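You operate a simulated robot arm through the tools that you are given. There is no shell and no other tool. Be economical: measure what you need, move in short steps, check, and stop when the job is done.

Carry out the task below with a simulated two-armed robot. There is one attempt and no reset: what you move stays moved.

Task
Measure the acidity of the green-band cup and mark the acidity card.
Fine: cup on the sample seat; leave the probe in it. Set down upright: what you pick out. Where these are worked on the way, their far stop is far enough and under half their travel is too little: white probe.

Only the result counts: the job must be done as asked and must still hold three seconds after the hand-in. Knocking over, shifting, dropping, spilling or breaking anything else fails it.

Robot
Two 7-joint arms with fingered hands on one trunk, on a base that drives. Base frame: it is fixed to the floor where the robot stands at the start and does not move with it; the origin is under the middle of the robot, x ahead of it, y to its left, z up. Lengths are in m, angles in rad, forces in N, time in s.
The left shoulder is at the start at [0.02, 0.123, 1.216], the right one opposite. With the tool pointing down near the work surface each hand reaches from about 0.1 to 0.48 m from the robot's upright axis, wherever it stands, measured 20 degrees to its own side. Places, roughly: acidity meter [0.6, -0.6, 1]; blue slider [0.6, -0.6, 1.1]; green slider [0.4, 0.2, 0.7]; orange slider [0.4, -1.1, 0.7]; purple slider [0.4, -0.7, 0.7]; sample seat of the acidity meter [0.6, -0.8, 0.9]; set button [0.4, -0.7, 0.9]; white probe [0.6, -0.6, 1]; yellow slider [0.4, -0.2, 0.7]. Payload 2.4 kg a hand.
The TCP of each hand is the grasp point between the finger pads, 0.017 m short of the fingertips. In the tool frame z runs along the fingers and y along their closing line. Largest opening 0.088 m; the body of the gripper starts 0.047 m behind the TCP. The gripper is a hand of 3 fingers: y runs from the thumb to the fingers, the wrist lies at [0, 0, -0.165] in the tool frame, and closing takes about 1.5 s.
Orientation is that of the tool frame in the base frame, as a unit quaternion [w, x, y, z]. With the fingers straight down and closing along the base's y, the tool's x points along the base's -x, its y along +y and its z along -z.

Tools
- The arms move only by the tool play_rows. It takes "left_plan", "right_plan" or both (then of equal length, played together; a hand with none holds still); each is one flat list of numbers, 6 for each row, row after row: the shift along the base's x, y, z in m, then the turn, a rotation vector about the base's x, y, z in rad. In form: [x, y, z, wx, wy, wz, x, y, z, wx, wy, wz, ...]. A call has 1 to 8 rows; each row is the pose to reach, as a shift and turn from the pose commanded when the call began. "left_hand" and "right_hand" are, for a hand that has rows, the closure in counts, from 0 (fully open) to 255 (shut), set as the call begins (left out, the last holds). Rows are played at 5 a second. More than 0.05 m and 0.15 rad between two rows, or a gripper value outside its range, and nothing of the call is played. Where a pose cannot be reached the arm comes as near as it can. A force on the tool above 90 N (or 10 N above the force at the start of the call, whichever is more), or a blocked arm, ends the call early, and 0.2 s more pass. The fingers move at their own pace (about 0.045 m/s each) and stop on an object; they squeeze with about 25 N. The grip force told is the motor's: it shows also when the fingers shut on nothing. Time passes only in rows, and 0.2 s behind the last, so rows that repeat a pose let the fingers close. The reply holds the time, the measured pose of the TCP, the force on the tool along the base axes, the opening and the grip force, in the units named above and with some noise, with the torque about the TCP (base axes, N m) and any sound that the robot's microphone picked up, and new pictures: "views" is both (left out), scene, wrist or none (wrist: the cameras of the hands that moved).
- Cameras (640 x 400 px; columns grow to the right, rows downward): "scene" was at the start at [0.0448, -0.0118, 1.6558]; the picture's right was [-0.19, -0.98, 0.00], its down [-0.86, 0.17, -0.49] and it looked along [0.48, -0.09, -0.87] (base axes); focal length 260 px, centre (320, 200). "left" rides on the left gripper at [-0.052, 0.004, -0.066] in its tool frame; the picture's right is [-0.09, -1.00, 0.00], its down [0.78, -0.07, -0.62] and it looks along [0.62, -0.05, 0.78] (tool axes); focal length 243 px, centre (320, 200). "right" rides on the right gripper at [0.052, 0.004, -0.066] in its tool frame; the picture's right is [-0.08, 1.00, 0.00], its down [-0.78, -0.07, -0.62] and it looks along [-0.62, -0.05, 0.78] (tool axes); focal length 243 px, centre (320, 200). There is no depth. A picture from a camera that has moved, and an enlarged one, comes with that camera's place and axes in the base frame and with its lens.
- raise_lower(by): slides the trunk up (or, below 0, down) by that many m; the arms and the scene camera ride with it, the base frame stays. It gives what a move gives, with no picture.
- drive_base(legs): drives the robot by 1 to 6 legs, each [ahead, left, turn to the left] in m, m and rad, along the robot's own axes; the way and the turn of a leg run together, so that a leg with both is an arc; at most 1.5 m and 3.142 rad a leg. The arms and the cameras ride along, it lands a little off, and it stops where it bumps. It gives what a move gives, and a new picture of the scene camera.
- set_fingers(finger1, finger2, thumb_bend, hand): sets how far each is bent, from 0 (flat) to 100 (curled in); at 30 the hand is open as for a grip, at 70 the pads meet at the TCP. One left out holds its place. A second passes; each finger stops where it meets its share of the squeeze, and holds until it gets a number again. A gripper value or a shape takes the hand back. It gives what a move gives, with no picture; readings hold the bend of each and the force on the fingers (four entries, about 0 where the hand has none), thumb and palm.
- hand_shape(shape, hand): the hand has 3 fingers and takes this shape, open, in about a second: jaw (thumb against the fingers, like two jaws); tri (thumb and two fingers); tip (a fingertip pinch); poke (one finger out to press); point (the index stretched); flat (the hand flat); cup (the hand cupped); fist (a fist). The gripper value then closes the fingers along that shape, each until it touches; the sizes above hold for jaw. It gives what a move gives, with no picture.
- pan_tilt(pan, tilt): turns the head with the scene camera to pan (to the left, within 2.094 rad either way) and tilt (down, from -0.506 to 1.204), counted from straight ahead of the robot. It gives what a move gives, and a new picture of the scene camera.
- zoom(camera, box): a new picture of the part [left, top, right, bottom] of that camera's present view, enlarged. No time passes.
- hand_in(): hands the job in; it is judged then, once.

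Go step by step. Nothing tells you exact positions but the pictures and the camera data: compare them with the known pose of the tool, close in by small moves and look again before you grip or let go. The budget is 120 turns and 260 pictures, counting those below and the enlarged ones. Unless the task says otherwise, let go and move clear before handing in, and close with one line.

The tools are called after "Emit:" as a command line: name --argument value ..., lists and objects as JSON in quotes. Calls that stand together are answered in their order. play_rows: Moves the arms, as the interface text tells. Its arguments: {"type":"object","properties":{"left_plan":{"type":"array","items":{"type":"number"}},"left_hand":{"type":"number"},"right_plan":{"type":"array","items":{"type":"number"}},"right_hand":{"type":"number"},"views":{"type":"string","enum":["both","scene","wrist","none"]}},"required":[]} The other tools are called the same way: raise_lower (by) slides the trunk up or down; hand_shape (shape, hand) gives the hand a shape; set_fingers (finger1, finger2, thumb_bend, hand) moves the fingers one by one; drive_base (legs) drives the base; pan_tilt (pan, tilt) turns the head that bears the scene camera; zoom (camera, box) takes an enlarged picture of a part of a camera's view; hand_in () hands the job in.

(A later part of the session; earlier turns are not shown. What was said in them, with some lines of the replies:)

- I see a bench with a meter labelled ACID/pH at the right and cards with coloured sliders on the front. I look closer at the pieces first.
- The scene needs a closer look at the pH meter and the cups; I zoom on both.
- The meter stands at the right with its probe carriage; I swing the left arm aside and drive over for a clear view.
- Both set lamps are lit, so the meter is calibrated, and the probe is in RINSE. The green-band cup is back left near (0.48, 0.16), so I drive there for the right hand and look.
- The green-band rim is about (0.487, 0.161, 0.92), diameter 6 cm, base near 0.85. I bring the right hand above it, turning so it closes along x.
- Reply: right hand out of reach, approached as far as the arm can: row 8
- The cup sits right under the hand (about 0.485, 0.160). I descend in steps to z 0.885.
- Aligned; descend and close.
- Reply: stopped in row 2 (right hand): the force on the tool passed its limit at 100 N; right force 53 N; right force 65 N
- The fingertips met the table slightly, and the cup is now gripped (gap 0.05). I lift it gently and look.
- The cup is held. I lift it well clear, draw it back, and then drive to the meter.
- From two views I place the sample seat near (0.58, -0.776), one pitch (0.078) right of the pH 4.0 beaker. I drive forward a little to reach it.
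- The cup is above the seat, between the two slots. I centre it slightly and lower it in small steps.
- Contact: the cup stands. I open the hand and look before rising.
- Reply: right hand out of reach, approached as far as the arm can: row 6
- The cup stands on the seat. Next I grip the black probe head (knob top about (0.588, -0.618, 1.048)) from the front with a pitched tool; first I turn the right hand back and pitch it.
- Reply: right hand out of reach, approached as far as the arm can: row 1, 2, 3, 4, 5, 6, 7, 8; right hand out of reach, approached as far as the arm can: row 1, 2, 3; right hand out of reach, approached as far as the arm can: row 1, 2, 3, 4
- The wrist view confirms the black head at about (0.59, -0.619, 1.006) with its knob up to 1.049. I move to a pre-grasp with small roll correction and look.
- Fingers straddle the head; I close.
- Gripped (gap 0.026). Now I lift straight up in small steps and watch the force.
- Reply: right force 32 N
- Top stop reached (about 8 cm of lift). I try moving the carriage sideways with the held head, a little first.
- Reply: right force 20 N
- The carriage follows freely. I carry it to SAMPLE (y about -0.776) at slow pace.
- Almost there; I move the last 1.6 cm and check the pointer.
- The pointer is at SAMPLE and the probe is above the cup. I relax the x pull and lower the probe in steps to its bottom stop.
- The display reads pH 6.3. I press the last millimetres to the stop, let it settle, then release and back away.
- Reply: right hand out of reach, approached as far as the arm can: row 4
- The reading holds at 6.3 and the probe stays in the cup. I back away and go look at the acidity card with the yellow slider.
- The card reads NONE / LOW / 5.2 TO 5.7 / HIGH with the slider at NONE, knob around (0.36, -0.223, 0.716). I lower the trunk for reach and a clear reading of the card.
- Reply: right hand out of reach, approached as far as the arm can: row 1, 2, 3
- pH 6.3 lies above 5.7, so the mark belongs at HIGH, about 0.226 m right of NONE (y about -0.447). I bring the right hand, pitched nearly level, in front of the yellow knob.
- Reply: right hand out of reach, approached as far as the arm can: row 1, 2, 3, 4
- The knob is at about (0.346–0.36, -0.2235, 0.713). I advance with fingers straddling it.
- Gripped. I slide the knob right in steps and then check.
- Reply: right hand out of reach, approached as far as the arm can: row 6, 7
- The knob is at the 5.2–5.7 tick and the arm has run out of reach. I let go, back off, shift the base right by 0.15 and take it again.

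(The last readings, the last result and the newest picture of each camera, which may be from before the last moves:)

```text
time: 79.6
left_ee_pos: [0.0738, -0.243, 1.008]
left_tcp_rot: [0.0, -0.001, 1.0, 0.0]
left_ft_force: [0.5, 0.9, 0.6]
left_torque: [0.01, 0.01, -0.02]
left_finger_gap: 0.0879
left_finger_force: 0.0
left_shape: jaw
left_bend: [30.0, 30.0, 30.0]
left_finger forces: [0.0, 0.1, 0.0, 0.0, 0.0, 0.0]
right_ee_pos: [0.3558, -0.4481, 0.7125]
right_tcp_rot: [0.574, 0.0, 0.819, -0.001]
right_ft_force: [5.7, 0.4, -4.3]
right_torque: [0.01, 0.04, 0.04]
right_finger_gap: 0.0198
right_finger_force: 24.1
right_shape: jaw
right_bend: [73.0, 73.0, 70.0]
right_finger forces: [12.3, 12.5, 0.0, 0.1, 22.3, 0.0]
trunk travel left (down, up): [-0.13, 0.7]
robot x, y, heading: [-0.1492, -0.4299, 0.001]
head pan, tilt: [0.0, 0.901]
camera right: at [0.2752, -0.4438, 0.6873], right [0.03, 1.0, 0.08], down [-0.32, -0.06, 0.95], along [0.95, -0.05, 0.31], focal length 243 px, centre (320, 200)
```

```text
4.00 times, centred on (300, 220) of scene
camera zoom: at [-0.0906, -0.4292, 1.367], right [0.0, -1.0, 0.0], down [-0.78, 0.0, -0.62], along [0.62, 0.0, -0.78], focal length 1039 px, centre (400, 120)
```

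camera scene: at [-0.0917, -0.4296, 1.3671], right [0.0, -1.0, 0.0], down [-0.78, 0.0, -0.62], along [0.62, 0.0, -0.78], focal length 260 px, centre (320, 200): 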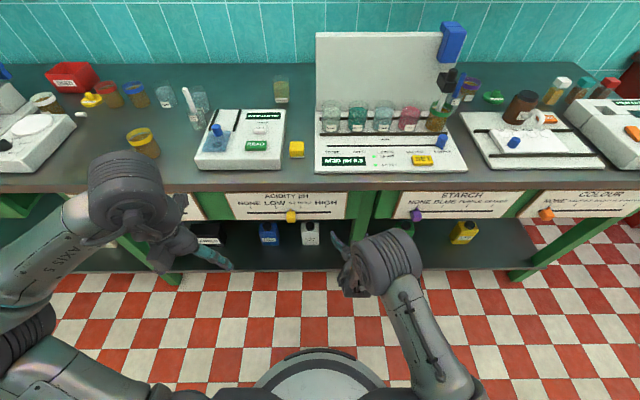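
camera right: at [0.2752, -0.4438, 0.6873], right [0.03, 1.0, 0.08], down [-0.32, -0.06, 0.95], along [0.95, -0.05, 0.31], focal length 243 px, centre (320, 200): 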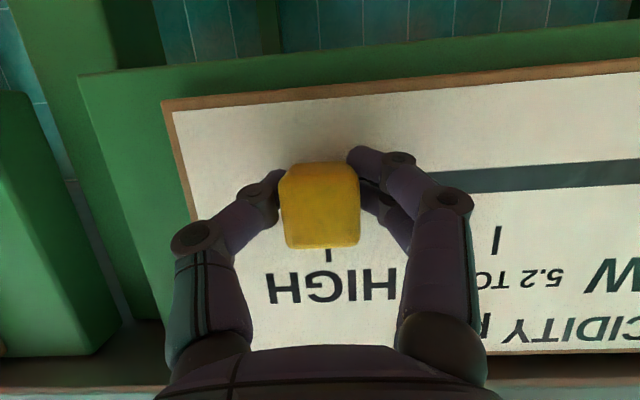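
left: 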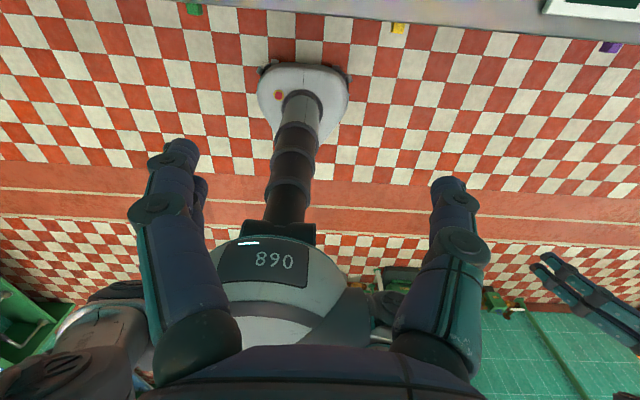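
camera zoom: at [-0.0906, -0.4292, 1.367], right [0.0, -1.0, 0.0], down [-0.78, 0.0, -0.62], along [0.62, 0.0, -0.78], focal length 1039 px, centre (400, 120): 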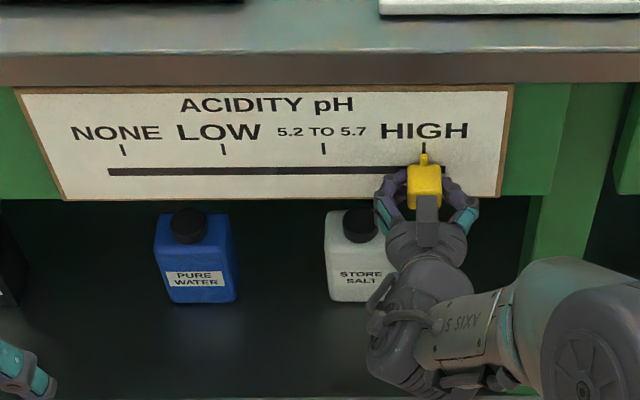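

The pointer lines up with HIGH. I open the hand, back away and check everything once more.

Emit:
play_rows --right_plan '[0, 0, 0, 0, 0, 0, 0, 0, 0, 0, 0, 0, 0, 0, 0, 0, 0, 0, 0, 0, 0, 0, 0, 0, 0, 0, 0, 0, 0, 0, 0, 0, 0, 0, 0, 0, 0, 0, 0, 0, 0, 0]' --right_hand 0 --views "none"

Emit:
play_rows --right_plan '[-0.03, 0, 0.005, 0, 0, 0, -0.07, 0, 0.01, 0, 0, 0, -0.1, -0.02, 0.01, 0, 0, 0]' --views "both"

Emit:
zoom --camera "scene" --box '[220, 170, 380, 270]'

Emit:
zoom --camera "scene" --box '[310, 80, 470, 180]'

```text
time: 81.2
left_ee_pos: [0.0705, -0.2435, 1.0072]
left_tcp_rot: [0.002, 0.0, 1.0, 0.0]
left_ft_force: [0.2, -0.8, -0.7]
left_torque: [-0.02, 0.01, -0.02]
left_finger_gap: 0.0881
left_finger_force: 0.0
left_shape: jaw
left_bend: [30.0, 30.0, 30.0]
left_finger forces: [0.1, 0.0, 0.0, 0.1, 0.1, 0.0]
right_ee_pos: [0.3542, -0.4472, 0.7148]
right_tcp_rot: [0.573, -0.002, 0.819, 0.0]
right_ft_force: [-27.7, -9.0, -7.0]
right_torque: [-0.12, 0.04, 0.46]
right_finger_gap: 0.0694
right_finger_force: 0.0
right_shape: jaw
right_bend: [30.0, 62.0, 30.0]
right_finger forces: [0.1, 28.0, 0.1, 0.0, 0.0, 0.1]
trunk travel left (down, up): [-0.13, 0.7]
robot x, y, heading: [-0.1478, -0.4282, 0.002]
head pan, tilt: [0.0, 0.901]
```

```text
time: 82.0
left_ee_pos: [0.0732, -0.2423, 1.0076]
left_tcp_rot: [0.0, -0.002, 1.0, 0.0]
left_ft_force: [-0.3, 0.4, 0.6]
left_torque: [0.0, 0.01, 0.0]
left_finger_gap: 0.0878
left_finger_force: 0.0
left_shape: jaw
left_bend: [30.0, 30.0, 30.0]
left_finger forces: [0.0, 0.1, 0.0, 0.0, 0.1, 0.0]
right_ee_pos: [0.2547, -0.4685, 0.7238]
right_tcp_rot: [0.574, -0.002, 0.819, 0.0]
right_ft_force: [0.1, 0.8, 0.2]
right_torque: [-0.02, 0.03, -0.02]
right_finger_gap: 0.0881
right_finger_force: 0.0
right_shape: jaw
right_bend: [30.0, 30.0, 30.0]
right_finger forces: [0.0, 0.0, 0.1, 0.0, 0.0, 0.0]
trunk travel left (down, up): [-0.13, 0.7]
robot x, y, heading: [-0.1477, -0.4314, 0.002]
head pan, tilt: [0.0, 0.901]
camera scene: at [-0.0917, -0.4294, 1.3671], right [0.0, -1.0, 0.0], down [-0.78, 0.0, -0.62], along [0.62, 0.0, -0.78], focal length 260 px, centre (320, 200)
camera right: at [0.1747, -0.4632, 0.6972], right [0.03, 1.0, 0.08], down [-0.32, -0.06, 0.95], along [0.95, -0.05, 0.31], focal length 243 px, centre (320, 200)
```

scene: 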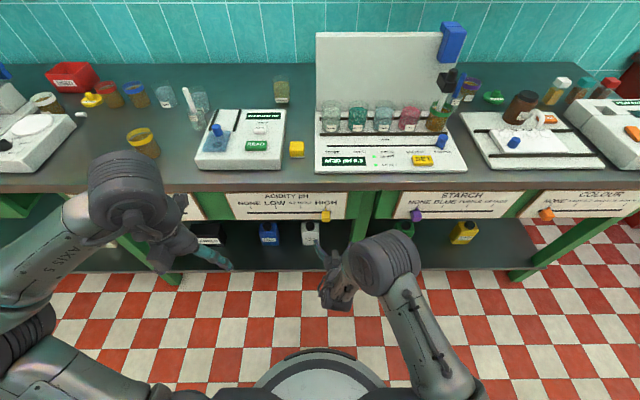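
right: 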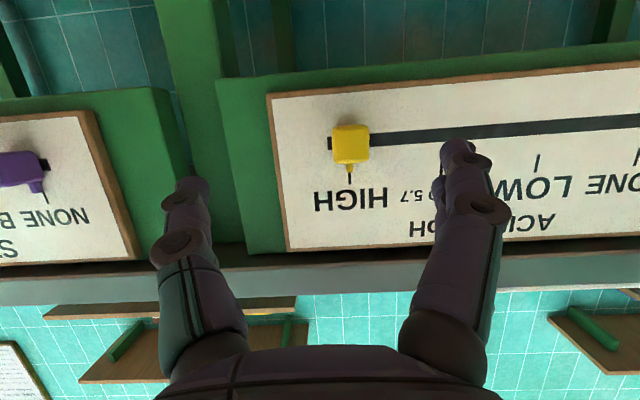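

```text
4.00 times, centred on (300, 220) of scene
camera zoom: at [-0.0917, -0.4294, 1.3671], right [0.0, -1.0, 0.0], down [-0.78, 0.0, -0.62], along [0.62, 0.0, -0.78], focal length 1039 px, centre (400, 120)
```

zoom: 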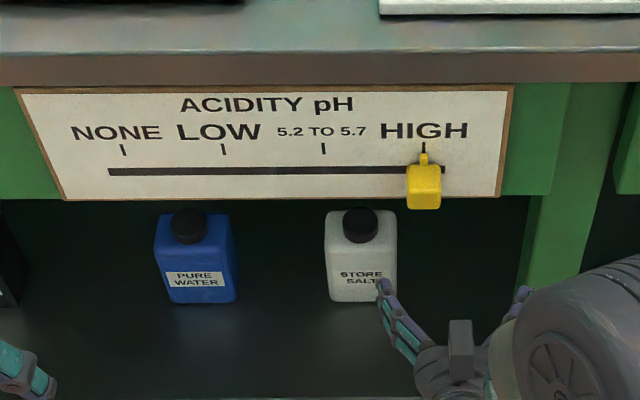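

```text
4.00 times, centred on (390, 130) of scene
camera zoom: at [-0.0917, -0.4294, 1.3671], right [0.0, -1.0, 0.0], down [-0.78, 0.0, -0.62], along [0.62, 0.0, -0.78], focal length 1039 px, centre (40, 480)
```

zoom: 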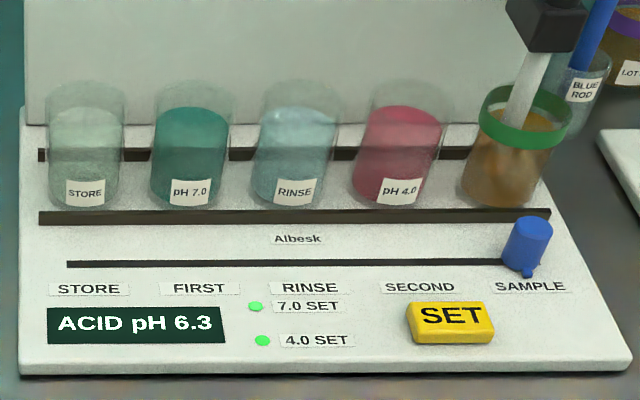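

The cup stands upright on the seat with the probe in it, the display holds pH 6.3, and the card slider is at HIGH. The hands are clear, so I hand in.

Emit:
hand_in

```text
The job is handed in.
```

The green-band cup reads pH 6.3, above the 5.2–5.7 band, so I set the acidity card to HIGH; the cup stands on the sample seat with the probe left in it.
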